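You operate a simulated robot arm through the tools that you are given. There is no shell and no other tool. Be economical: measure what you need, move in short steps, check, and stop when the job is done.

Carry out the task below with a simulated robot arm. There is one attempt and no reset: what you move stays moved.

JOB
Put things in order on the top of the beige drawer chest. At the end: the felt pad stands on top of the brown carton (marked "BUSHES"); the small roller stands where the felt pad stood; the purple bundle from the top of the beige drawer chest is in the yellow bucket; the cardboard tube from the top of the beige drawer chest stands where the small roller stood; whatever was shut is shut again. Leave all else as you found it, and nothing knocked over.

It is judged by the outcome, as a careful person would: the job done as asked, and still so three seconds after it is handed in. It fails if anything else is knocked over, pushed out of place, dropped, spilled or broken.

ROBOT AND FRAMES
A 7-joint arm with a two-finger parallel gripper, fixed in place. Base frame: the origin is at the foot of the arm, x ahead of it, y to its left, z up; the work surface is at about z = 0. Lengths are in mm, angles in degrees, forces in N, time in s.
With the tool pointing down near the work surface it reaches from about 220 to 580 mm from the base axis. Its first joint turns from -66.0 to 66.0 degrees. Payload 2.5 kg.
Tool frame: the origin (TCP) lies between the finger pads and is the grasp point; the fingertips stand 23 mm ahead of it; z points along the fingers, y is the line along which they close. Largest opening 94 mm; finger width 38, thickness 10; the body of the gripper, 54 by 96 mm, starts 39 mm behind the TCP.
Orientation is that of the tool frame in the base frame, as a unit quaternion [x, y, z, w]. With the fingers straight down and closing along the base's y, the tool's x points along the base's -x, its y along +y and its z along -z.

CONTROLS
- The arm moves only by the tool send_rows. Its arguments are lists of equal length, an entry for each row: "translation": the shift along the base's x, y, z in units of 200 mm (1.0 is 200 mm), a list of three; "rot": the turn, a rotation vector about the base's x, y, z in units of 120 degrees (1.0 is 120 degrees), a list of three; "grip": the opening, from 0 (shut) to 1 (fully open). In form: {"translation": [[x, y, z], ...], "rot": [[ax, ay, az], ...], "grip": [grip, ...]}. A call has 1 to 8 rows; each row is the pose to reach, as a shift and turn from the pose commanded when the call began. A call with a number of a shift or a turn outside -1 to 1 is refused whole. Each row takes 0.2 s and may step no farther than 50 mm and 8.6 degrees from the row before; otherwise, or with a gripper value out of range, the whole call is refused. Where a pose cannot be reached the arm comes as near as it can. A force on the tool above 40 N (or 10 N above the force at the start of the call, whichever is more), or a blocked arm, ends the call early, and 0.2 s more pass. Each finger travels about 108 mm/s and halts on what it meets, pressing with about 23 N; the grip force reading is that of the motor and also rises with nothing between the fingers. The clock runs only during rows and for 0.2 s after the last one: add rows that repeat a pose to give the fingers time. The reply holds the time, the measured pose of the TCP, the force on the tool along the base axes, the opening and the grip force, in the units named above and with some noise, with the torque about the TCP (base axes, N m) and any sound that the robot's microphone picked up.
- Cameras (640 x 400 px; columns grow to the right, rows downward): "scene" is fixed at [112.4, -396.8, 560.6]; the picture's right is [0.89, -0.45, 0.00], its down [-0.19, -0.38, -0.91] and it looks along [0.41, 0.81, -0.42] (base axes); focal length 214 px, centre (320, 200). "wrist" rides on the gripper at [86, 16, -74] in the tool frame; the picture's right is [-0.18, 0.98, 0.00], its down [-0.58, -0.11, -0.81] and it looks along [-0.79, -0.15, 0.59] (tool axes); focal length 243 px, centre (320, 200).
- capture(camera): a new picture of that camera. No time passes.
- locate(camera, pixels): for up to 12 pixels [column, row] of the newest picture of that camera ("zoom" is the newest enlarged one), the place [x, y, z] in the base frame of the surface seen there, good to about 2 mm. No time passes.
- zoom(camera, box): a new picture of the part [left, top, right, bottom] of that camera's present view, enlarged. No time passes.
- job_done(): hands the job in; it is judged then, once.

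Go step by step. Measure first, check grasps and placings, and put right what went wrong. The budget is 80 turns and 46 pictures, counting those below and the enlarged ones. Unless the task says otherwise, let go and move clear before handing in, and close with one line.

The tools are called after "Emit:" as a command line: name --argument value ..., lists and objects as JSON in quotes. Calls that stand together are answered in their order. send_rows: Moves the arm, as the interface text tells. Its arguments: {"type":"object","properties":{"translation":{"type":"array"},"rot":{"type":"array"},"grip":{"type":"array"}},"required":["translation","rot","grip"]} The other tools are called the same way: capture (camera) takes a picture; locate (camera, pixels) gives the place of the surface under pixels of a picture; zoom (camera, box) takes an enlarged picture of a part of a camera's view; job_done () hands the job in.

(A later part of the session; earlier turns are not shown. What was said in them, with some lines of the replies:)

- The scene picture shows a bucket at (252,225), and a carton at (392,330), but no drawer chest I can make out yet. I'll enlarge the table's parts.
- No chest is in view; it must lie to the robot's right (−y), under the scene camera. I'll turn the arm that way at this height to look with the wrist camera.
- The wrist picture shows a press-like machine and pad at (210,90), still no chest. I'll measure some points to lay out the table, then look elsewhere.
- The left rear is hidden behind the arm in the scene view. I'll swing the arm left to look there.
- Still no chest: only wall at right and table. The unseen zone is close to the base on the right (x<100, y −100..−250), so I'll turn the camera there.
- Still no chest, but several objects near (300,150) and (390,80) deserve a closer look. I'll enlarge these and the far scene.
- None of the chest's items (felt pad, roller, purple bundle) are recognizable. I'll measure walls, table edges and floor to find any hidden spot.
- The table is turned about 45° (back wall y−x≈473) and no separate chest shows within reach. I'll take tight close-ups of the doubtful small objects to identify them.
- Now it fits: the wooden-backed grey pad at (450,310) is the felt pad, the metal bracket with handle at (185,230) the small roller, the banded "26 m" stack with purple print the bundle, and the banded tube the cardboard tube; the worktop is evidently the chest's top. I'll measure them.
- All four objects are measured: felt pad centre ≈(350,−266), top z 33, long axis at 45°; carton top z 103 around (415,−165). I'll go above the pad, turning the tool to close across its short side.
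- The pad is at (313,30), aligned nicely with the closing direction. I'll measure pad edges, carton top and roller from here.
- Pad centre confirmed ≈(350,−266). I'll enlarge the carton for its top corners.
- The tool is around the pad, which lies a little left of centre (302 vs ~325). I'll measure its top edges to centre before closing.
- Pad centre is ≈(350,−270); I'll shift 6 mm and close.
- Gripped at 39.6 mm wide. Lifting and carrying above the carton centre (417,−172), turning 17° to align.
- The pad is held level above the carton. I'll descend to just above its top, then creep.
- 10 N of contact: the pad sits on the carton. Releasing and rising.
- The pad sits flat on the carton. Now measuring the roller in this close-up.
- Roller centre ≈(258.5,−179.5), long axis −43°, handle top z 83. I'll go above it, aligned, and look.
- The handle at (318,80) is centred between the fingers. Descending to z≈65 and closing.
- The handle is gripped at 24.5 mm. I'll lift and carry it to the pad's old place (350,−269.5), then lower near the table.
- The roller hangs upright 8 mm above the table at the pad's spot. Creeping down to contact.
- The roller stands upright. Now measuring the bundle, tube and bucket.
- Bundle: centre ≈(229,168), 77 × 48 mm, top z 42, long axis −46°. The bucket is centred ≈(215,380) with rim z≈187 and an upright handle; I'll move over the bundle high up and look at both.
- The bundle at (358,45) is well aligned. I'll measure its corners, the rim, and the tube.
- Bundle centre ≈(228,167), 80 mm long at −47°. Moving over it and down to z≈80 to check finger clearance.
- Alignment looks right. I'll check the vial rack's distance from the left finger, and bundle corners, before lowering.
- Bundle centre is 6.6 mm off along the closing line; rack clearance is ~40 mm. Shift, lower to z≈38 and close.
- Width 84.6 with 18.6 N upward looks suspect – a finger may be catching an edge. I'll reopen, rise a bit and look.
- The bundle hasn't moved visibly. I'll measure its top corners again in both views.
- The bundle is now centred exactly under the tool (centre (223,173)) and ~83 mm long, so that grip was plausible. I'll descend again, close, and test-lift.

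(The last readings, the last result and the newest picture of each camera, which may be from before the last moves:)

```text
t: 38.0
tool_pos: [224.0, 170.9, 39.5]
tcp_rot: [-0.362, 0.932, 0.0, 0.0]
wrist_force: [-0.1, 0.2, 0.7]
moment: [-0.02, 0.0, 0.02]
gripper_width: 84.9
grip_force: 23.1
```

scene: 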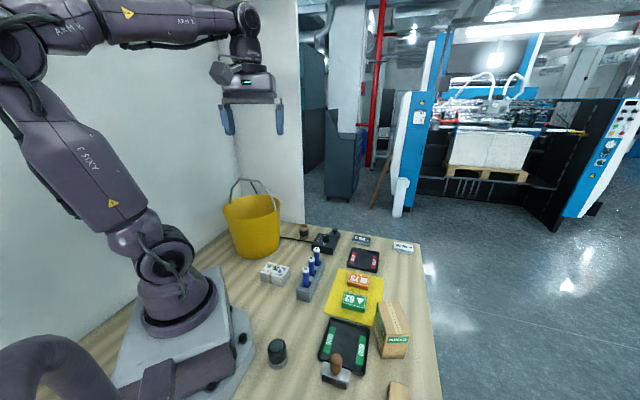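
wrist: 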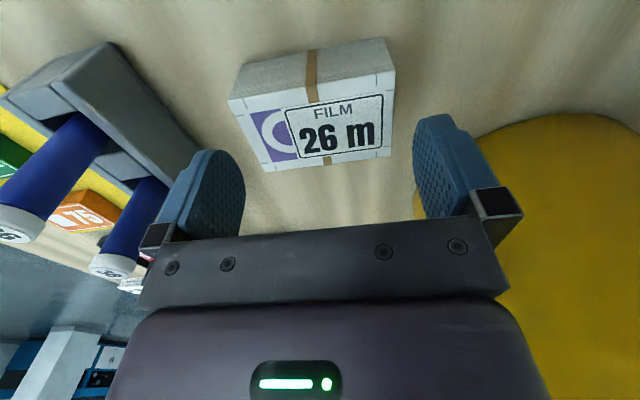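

Clean grip now (84.9 mm, no side force). Lifting straight up to z≈290, then looking at the bucket.

Emit:
send_rows --translation '[[0, 0, 0.15], [0, 0, 0.35], [0, 0, 0.55], [0, 0, 0.75], [0, 0, 0.95], [0, 0, 1.0]]' --rot '[[0, 0, 0], [0, 0, 0], [0, 0, 0], [0, 0, 0], [0, 0, 0], [0, 0, 0]]' --grip '[0.75, 0.75, 0.75, 0.75, 0.75, 0.75]'

Emit:
zoom --camera "scene" --box '[190, 130, 320, 270]'

Emit:
capture --camera "wrist"

```text
t: 39.4
tool_pos: [224.5, 171.3, 242.7]
tcp_rot: [-0.362, 0.932, 0.0, -0.001]
wrist_force: [-0.2, 0.7, -1.0]
moment: [-0.04, -0.01, 0.01]
gripper_width: 84.9
grip_force: 23.5
```

```text
2.86 times, centred on (255, 200) of scene
```

zoom: 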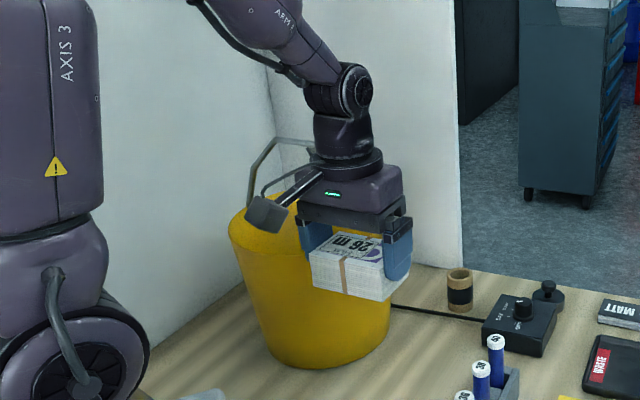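

```text
13 pictures are left
```

wrist: 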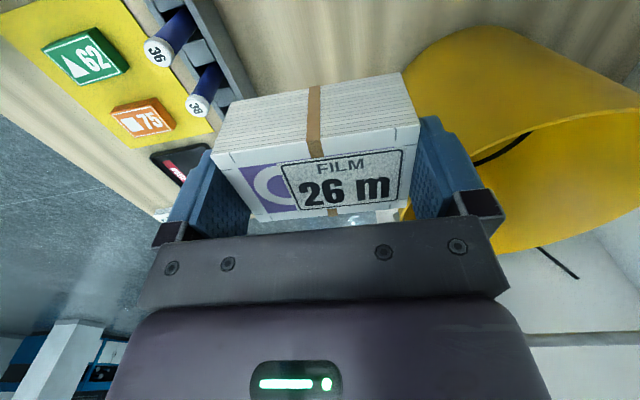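

The bundle hangs securely. I'll measure the bucket's rim and handle from both pictures.

Emit:
locate --camera "wrist" --pixels '[[635, 107], [560, 124], [525, 132], [490, 155], [500, 152], [520, 180], [600, 160], [510, 250], [580, 220], [635, 210], [556, 262], [580, 335]]'

Emit:
locate --camera "zoom" --pixels '[[231, 240], [232, 225], [240, 212], [252, 190], [270, 148], [290, 140], [310, 141], [250, 255], [300, 365], [245, 330], [385, 320], [292, 180]]'

```text
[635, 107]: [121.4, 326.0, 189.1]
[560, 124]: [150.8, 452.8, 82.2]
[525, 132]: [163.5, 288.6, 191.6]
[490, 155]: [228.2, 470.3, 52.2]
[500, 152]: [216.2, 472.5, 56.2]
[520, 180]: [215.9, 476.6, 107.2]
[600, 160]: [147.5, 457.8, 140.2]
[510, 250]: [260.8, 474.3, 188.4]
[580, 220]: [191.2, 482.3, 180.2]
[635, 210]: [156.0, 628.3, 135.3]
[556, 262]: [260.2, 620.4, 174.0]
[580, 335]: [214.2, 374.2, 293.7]
```

```text
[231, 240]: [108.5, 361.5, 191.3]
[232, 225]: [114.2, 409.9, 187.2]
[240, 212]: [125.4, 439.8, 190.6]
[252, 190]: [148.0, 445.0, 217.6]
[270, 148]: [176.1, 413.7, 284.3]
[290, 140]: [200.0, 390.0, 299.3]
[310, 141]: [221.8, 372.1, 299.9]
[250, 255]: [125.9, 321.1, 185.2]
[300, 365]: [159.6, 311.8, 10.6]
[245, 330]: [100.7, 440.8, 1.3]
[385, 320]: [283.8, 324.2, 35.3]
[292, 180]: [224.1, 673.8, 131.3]
```

Rim fits a circle at (206,383), r≈101, z≈190; the handle stands upright in the plane x+y≈593, apex 300. I'll take the bundle over the near half, 50 mm from the handle plane, staying high.

Emit:
send_rows --translation '[[0, 0, 0.135], [-0.05, 0.17, 0.135], [-0.1, 0.35, 0.135], [-0.155, 0.53, 0.135], [-0.205, 0.7, 0.135], [-0.2525, 0.863, 0.135], [-0.2525, 0.863, 0.135]]' --rot '[[0, 0, 0], [0, 0, 0.005], [0, 0, 0.01], [0, 0, 0.015], [0, 0, 0.02], [0, 0, 0.02], [0, 0, 0.02]]' --grip '[0.75, 0.75, 0.75, 0.75, 0.75, 0.75, 0.75]'

Emit:
capture --camera "wrist"

Emit:
zoom --camera "scene" --box '[190, 110, 320, 270]'

```text
t: 41.0
tool_pos: [174.8, 345.6, 269.0]
tcp_rot: [-0.382, 0.924, 0.0, 0.001]
wrist_force: [-0.3, -0.2, -0.4]
moment: [0.0, 0.02, 0.01]
gripper_width: 84.7
grip_force: 22.4
```

```text
12 pictures are left
```

wrist: 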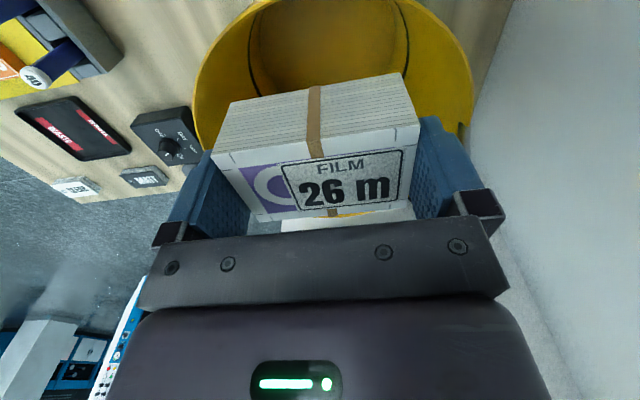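

```text
2.50 times, centred on (255, 190) of scene
```

zoom: 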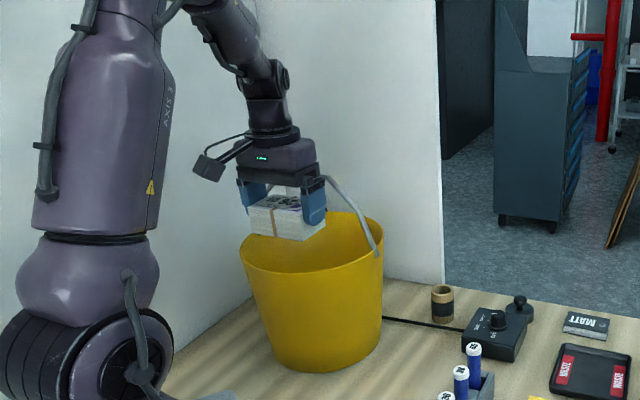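

The bundle is over the near half, clear of the handle. Descending gradually to z≈165 with force watch.

Emit:
send_rows --translation '[[0, 0, -0.12], [0, 0, -0.24], [0, 0, -0.36], [0, 0, -0.44], [0, 0, -0.52]]' --rot '[[0, 0, 0], [0, 0, 0], [0, 0, 0], [0, 0, 0], [0, 0, 0]]' --grip '[0.75, 0.75, 0.75, 0.75, 0.75]'

Emit:
zoom --camera "scene" --box '[200, 150, 300, 270]'

```text
t: 42.2
tool_pos: [176.4, 345.2, 163.8]
tcp_rot: [-0.382, 0.924, -0.001, 0.0]
wrist_force: [0.5, 0.4, -1.1]
moment: [-0.03, 0.01, 0.03]
gripper_width: 84.4
grip_force: 22.9
```

```text
3.33 times, centred on (250, 210) of scene
```

zoom: 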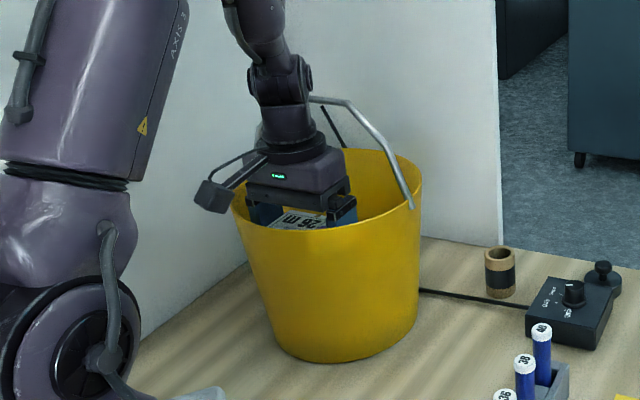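

No contact; about 12 mm more is safe, then release.

Emit:
send_rows --translation '[[0, 0, -0.03], [0, 0, -0.06], [0, 0, -0.06], [0, 0, -0.06], [0, 0, -0.06], [0, 0, -0.06]]' --rot '[[0, 0, 0], [0, 0, 0], [0, 0, 0], [0, 0, 0], [0, 0, 0], [0, 0, 0]]' --grip '[0.75, 0.75, 0.93, 0.98, 0.98, 0.98]'

Emit:
send_rows --translation '[[0, 0, 0.15], [0, 0, 0.35], [0, 0, 0.55], [0, 0, 0.75], [0, -0.1, 0.85], [0.05, -0.25, 0.85], [0.1, -0.45, 0.85]]' --rot '[[0, 0, 0], [0, 0, 0], [0, 0, 0], [0, 0, 0], [0, 0, 0], [0, 0, 0], [0, 0, 0]]' --grip '[0.98, 0.98, 0.98, 0.98, 0.98, 0.98, 0.98]'

Emit:
capture --camera "wrist"

```text
t: 43.6
tool_pos: [176.0, 344.8, 151.0]
tcp_rot: [-0.382, 0.924, 0.0, 0.0]
wrist_force: [-0.2, -0.6, 0.7]
moment: [0.01, -0.03, 0.0]
gripper_width: 92.0
grip_force: 0.0
```

```text
t: 45.2
tool_pos: [197.3, 256.2, 322.7]
tcp_rot: [-0.382, 0.924, 0.0, 0.001]
wrist_force: [0.0, 0.2, 0.3]
moment: [-0.01, 0.02, -0.01]
gripper_width: 92.2
grip_force: 0.1
```

```text
9 pictures are left
```

wrist: 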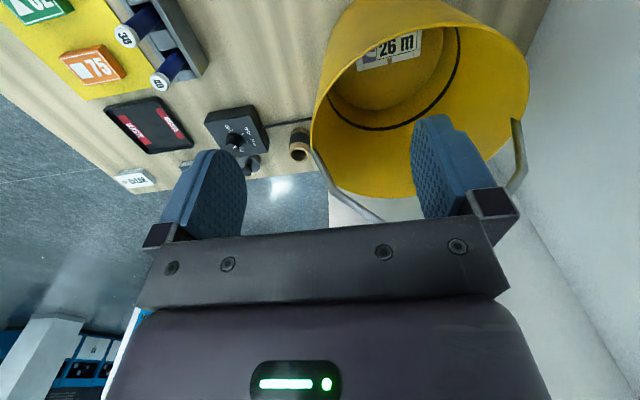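

The bundle lies in the bucket (390,50) and the handle is undisturbed. Now measuring tube and joystick box.

Emit:
locate --camera "wrist" --pixels '[[299, 162], [291, 152], [308, 152], [300, 130], [299, 145], [268, 148], [248, 107], [255, 152], [243, 178], [275, 128], [298, 121], [515, 120]]'

Emit:
locate --camera "scene" --pixels '[[299, 226], [308, 226], [303, 224], [303, 229], [303, 237], [299, 236], [307, 236], [315, 247]]'

```text
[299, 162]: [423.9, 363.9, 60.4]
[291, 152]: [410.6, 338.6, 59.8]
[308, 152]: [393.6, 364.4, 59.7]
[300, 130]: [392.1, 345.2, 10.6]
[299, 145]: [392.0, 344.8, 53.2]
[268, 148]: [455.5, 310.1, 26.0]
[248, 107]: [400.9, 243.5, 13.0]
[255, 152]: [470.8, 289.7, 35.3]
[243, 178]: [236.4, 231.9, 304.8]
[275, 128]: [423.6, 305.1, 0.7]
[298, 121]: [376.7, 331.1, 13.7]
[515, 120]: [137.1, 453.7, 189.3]
```

```text
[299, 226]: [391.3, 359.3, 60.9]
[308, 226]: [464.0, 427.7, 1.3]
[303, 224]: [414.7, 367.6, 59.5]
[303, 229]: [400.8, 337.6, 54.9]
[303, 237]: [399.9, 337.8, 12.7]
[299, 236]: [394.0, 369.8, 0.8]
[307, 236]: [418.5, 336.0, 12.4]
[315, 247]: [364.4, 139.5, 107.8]
```

Tube: centre ≈(408.5,353), Ø≈37, top z 60. I'll go above it turning to θ=−45°, closing away from the box.

Emit:
send_rows --translation '[[0.07, 0.03, 0], [0.14, 0.06, 0], [0.21, 0.09, 0], [0.28, 0.12, 0], [0.35, 0.15, 0], [0.42, 0.18, 0], [0.49, 0.215, 0], [0.56, 0.25, 0]]' --rot '[[0, 0, -0.07], [0, 0, -0.14], [0, 0, -0.21], [0, 0, -0.28], [0, 0, -0.35], [0, 0, -0.42], [0, 0, -0.49], [0, 0, -0.56]]' --grip '[0.9, 0.8, 0.65, 0.65, 0.65, 0.65, 0.65, 0.65]'

Emit:
send_rows --translation '[[0.12, 0.06, 0], [0.24, 0.11, 0], [0.37, 0.17, 0], [0.496, 0.234, 0], [0.496, 0.234, -0.2], [0.496, 0.234, -0.4], [0.496, 0.234, -0.6], [0.496, 0.234, -0.75]]' --rot '[[0, 0, -0.05], [0, 0, -0.1], [0, 0, -0.15], [0, 0, -0.19], [0, 0, -0.19], [0, 0, -0.19], [0, 0, -0.19], [0, 0, -0.19]]' --grip '[0.65, 0.65, 0.65, 0.65, 0.65, 0.65, 0.65, 0.65]'

Emit:
capture --camera "wrist"

```text
t: 47.0
tool_pos: [307.0, 305.8, 320.1]
tcp_rot: [0.195, 0.981, 0.0, 0.001]
wrist_force: [-0.5, 0.1, 0.4]
moment: [0.02, -0.01, 0.03]
gripper_width: 60.7
grip_force: 0.1
```

```text
t: 48.8
tool_pos: [404.8, 353.5, 173.9]
tcp_rot: [0.383, 0.924, 0.0, 0.0]
wrist_force: [0.3, -0.1, 0.2]
moment: [-0.01, 0.0, -0.01]
gripper_width: 61.3
grip_force: 0.0
```

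```text
8 pictures are left
```

wrist: 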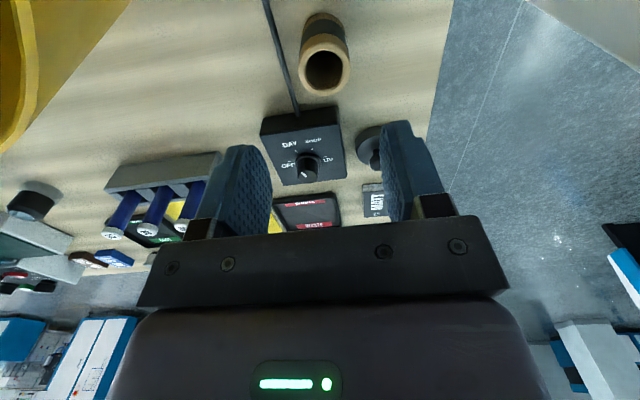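

The tube at (326,68) is near the tool axis. Checking its rim points.

Emit:
locate --camera "wrist" --pixels '[[303, 65], [347, 65], [326, 94], [326, 39], [308, 48], [345, 48], [325, 20], [310, 110], [345, 115]]'

```text
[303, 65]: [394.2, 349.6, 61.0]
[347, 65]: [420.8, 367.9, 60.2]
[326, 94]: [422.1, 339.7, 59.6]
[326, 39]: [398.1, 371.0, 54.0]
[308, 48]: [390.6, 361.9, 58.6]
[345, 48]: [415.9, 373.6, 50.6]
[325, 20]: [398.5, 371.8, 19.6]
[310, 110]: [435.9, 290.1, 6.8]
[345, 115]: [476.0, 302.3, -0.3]
```

Tube centre (409,355.5); shift slightly, descend to z≈40, close.

Emit:
send_rows --translation '[[0.02, 0.01, -0.15], [0.02, 0.01, -0.35], [0.02, 0.01, -0.55], [0.02, 0.01, -0.67], [0.02, 0.01, -0.67], [0.02, 0.01, -0.67], [0.02, 0.01, -0.67], [0.02, 0.01, -0.67]]' --rot '[[0, 0, 0], [0, 0, 0], [0, 0, 0], [0, 0, 0], [0, 0, 0], [0, 0, 0], [0, 0, 0], [0, 0, 0]]' --grip '[0.65, 0.65, 0.65, 0.65, 0.65, 0.45, 0.25, 0.25]'

```text
t: 50.6
tool_pos: [409.7, 357.6, 37.1]
tcp_rot: [0.384, 0.923, 0.0, 0.0]
wrist_force: [-0.9, 0.4, 0.6]
moment: [0.03, 0.01, 0.01]
gripper_width: 39.2
grip_force: 23.0
```

Tube gripped at 39 mm. Lifting and carrying it to the roller's former place (257.5,−179.5), staying high.

Emit:
send_rows --translation '[[0, 0, 0.15], [0, 0, 0.35], [0, 0, 0.57], [0, 0, 0.8], [-0.03, -0.22, 0.85], [-0.06, -0.44, 0.85], [-0.09, -0.66, 0.85], [-0.12, -0.88, 0.85]]' --rot '[[0, 0, 0], [0, 0, 0], [0, 0, 0], [0, 0, 0], [0, 0, 0], [0, 0, 0], [0, 0, 0], [0, 0, 0]]' --grip '[0.25, 0.25, 0.25, 0.25, 0.25, 0.25, 0.25, 0.25]'

Emit:
send_rows --translation '[[-0.05, -0.2, 0], [-0.1, -0.4, 0], [-0.15, -0.6, 0], [-0.2, -0.8, 0], [-0.25, -0.98, 0]]' --rot '[[0, 0, 0], [0, 0, 0], [0, 0, 0], [0, 0, 0], [0, 0, 0]]' --grip '[0.25, 0.25, 0.25, 0.25, 0.25]'

```text
t: 52.4
tool_pos: [387.2, 175.3, 209.2]
tcp_rot: [0.384, 0.923, -0.001, 0.0]
wrist_force: [-0.3, -0.1, -1.1]
moment: [-0.01, -0.02, 0.04]
gripper_width: 39.1
grip_force: 22.8
```

```text
t: 53.6
tool_pos: [336.7, -16.8, 204.7]
tcp_rot: [0.384, 0.923, 0.001, 0.0]
wrist_force: [0.3, -0.1, -1.2]
moment: [-0.05, 0.01, -0.01]
gripper_width: 39.5
grip_force: 22.6
```

I'll turn 90° on the way so the fingers close parallel to the tray's edge, and stop above the spot.

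Emit:
send_rows --translation '[[-0.05, -0.1, 0], [-0.1, -0.2, 0], [-0.15, -0.3, 0], [-0.2, -0.4, 0], [-0.25, -0.5, 0], [-0.3, -0.6, 0], [-0.35, -0.7, 0], [-0.395, -0.813, 0]]' --rot '[[0, 0, 0.07], [0, 0, 0.14], [0, 0, 0.21], [0, 0, 0.28], [0, 0, 0.35], [0, 0, 0.42], [0, 0, 0.49], [0, 0, 0.56]]' --grip '[0.25, 0.25, 0.25, 0.25, 0.25, 0.25, 0.25, 0.25]'

Emit:
send_rows --translation '[[0, 0, 0], [0, 0, -0.1], [0, 0, -0.25], [0, 0, -0.45], [0, 0, -0.6], [0, 0, -0.7]]' --rot '[[0, 0, 0.07], [0, 0, 0.14], [0, 0, 0.19], [0, 0, 0.19], [0, 0, 0.19], [0, 0, 0.19]]' --grip '[0.25, 0.25, 0.25, 0.25, 0.25, 0.25]'

Emit:
zoom --camera "scene" --box '[270, 290, 440, 400]'

```text
t: 55.4
tool_pos: [257.7, -181.8, 206.8]
tcp_rot: [-0.193, 0.981, 0.0, 0.0]
wrist_force: [0.4, 1.0, -0.7]
moment: [-0.01, -0.02, 0.01]
gripper_width: 39.1
grip_force: 23.1
```

```text
t: 56.8
tool_pos: [261.3, -180.9, 67.8]
tcp_rot: [-0.382, 0.924, 0.0, 0.0]
wrist_force: [-0.3, 0.1, -0.5]
moment: [0.01, 0.03, 0.0]
gripper_width: 39.3
grip_force: 23.0
```

```text
3.64 times, centred on (355, 345) of scene
```

zoom: 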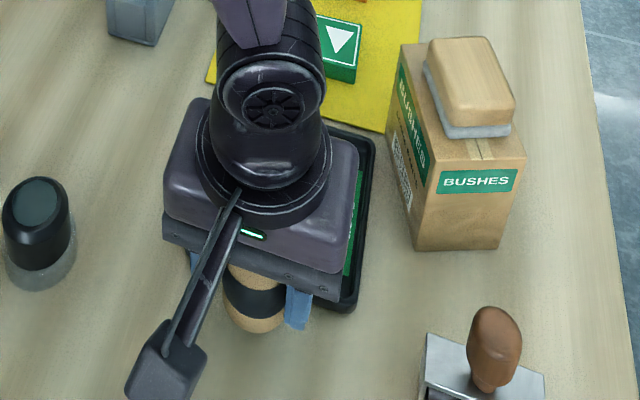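

The tube hangs upright over the spot, clear of the tray. Lowering to contact.

Emit:
send_rows --translation '[[-0.008, 0, -0.08], [-0.008, 0, -0.13], [-0.008, 0, -0.145], [-0.008, 0, -0.15], [-0.008, 0, -0.155]]' --rot '[[0, 0, 0], [0, 0, 0], [0, 0, 0], [0, 0, 0], [0, 0, 0]]' --grip '[0.25, 0.25, 0.25, 0.25, 0.25]'

```text
t: 58.0
tool_pos: [257.7, -180.4, 36.3]
tcp_rot: [-0.381, 0.924, -0.002, 0.001]
wrist_force: [-0.5, -0.1, 20.8]
moment: [0.3, 0.26, 0.02]
gripper_width: 39.9
grip_force: 23.4
```

The tube is on the table (20 N contact). Easing, opening, and rising straight up, then checking.

Emit:
send_rows --translation '[[0, 0, 0.006], [0, 0, 0.006], [0, 0, 0.006], [0, 0, 0.006], [0, 0, 0.15], [0, 0, 0.35], [0, 0, 0.6], [0, 0, 0.8]]' --rot '[[0, 0, 0], [0, 0, 0], [0, 0, 0], [0, 0, 0], [0, 0, 0], [0, 0, 0], [0, 0, 0], [0, 0, 0]]' --grip '[0.25, 0.45, 0.6, 0.65, 0.65, 0.65, 0.65, 0.65]'

Emit:
send_rows --translation '[[0, 0.15, 0.1], [0, 0.35, 0.2], [0, 0.55, 0.3], [0, 0.75, 0.4], [0, 0.95, 0.5]]' --rot '[[0, 0, 0], [0, 0, 0], [0, 0, 0], [0, 0, 0], [0, 0, 0]]' --grip '[0.65, 0.65, 0.65, 0.65, 0.65]'

Emit:
zoom --camera "scene" --box '[220, 180, 440, 400]'

Emit:
locate --camera "zoom" --pixels '[[320, 330]]'

```text
t: 59.8
tool_pos: [255.0, -177.8, 196.4]
tcp_rot: [-0.382, 0.924, 0.001, 0.0]
wrist_force: [0.8, -0.5, 0.4]
moment: [0.0, -0.03, 0.0]
gripper_width: 61.1
grip_force: 0.0
```

```text
t: 61.0
tool_pos: [253.8, 11.9, 294.8]
tcp_rot: [-0.381, 0.924, 0.0, 0.0]
wrist_force: [0.3, -0.1, -0.3]
moment: [0.02, 0.02, 0.0]
gripper_width: 61.0
grip_force: 0.0
```

```text
1.82 times, centred on (330, 290) of scene
```

zoom: 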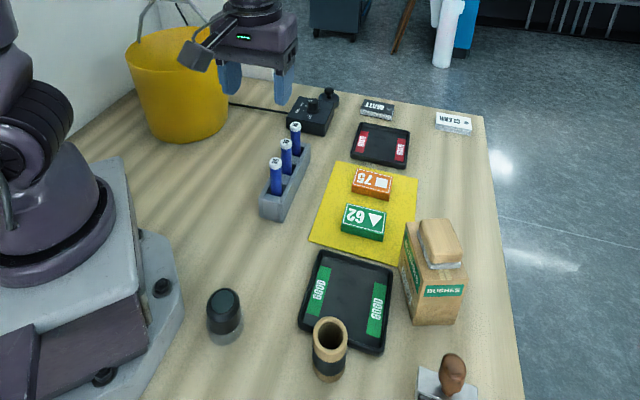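

```text
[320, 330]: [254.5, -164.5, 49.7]
```

The tube stands at (330,350), the roller at (447,378) and the pad on the carton at (440,240). The bundle is in the bucket, and nothing else has been disturbed. The arm is clear, so I'm handing in.

Emit:
job_done

```text
The job is handed in.
```

I handed the job in with everything placed as asked: the felt pad is on the BUSHES carton, the small roller is where the pad stood, the purple "26 m" bundle is in the yellow bucket, and the cardboard tube is where the roller stood. I saw no separate drawer chest, so I took the worktop as its top; the bundle was let fall about 11 cm into the bucket, and I opened nothing, so there was nothing to shut.
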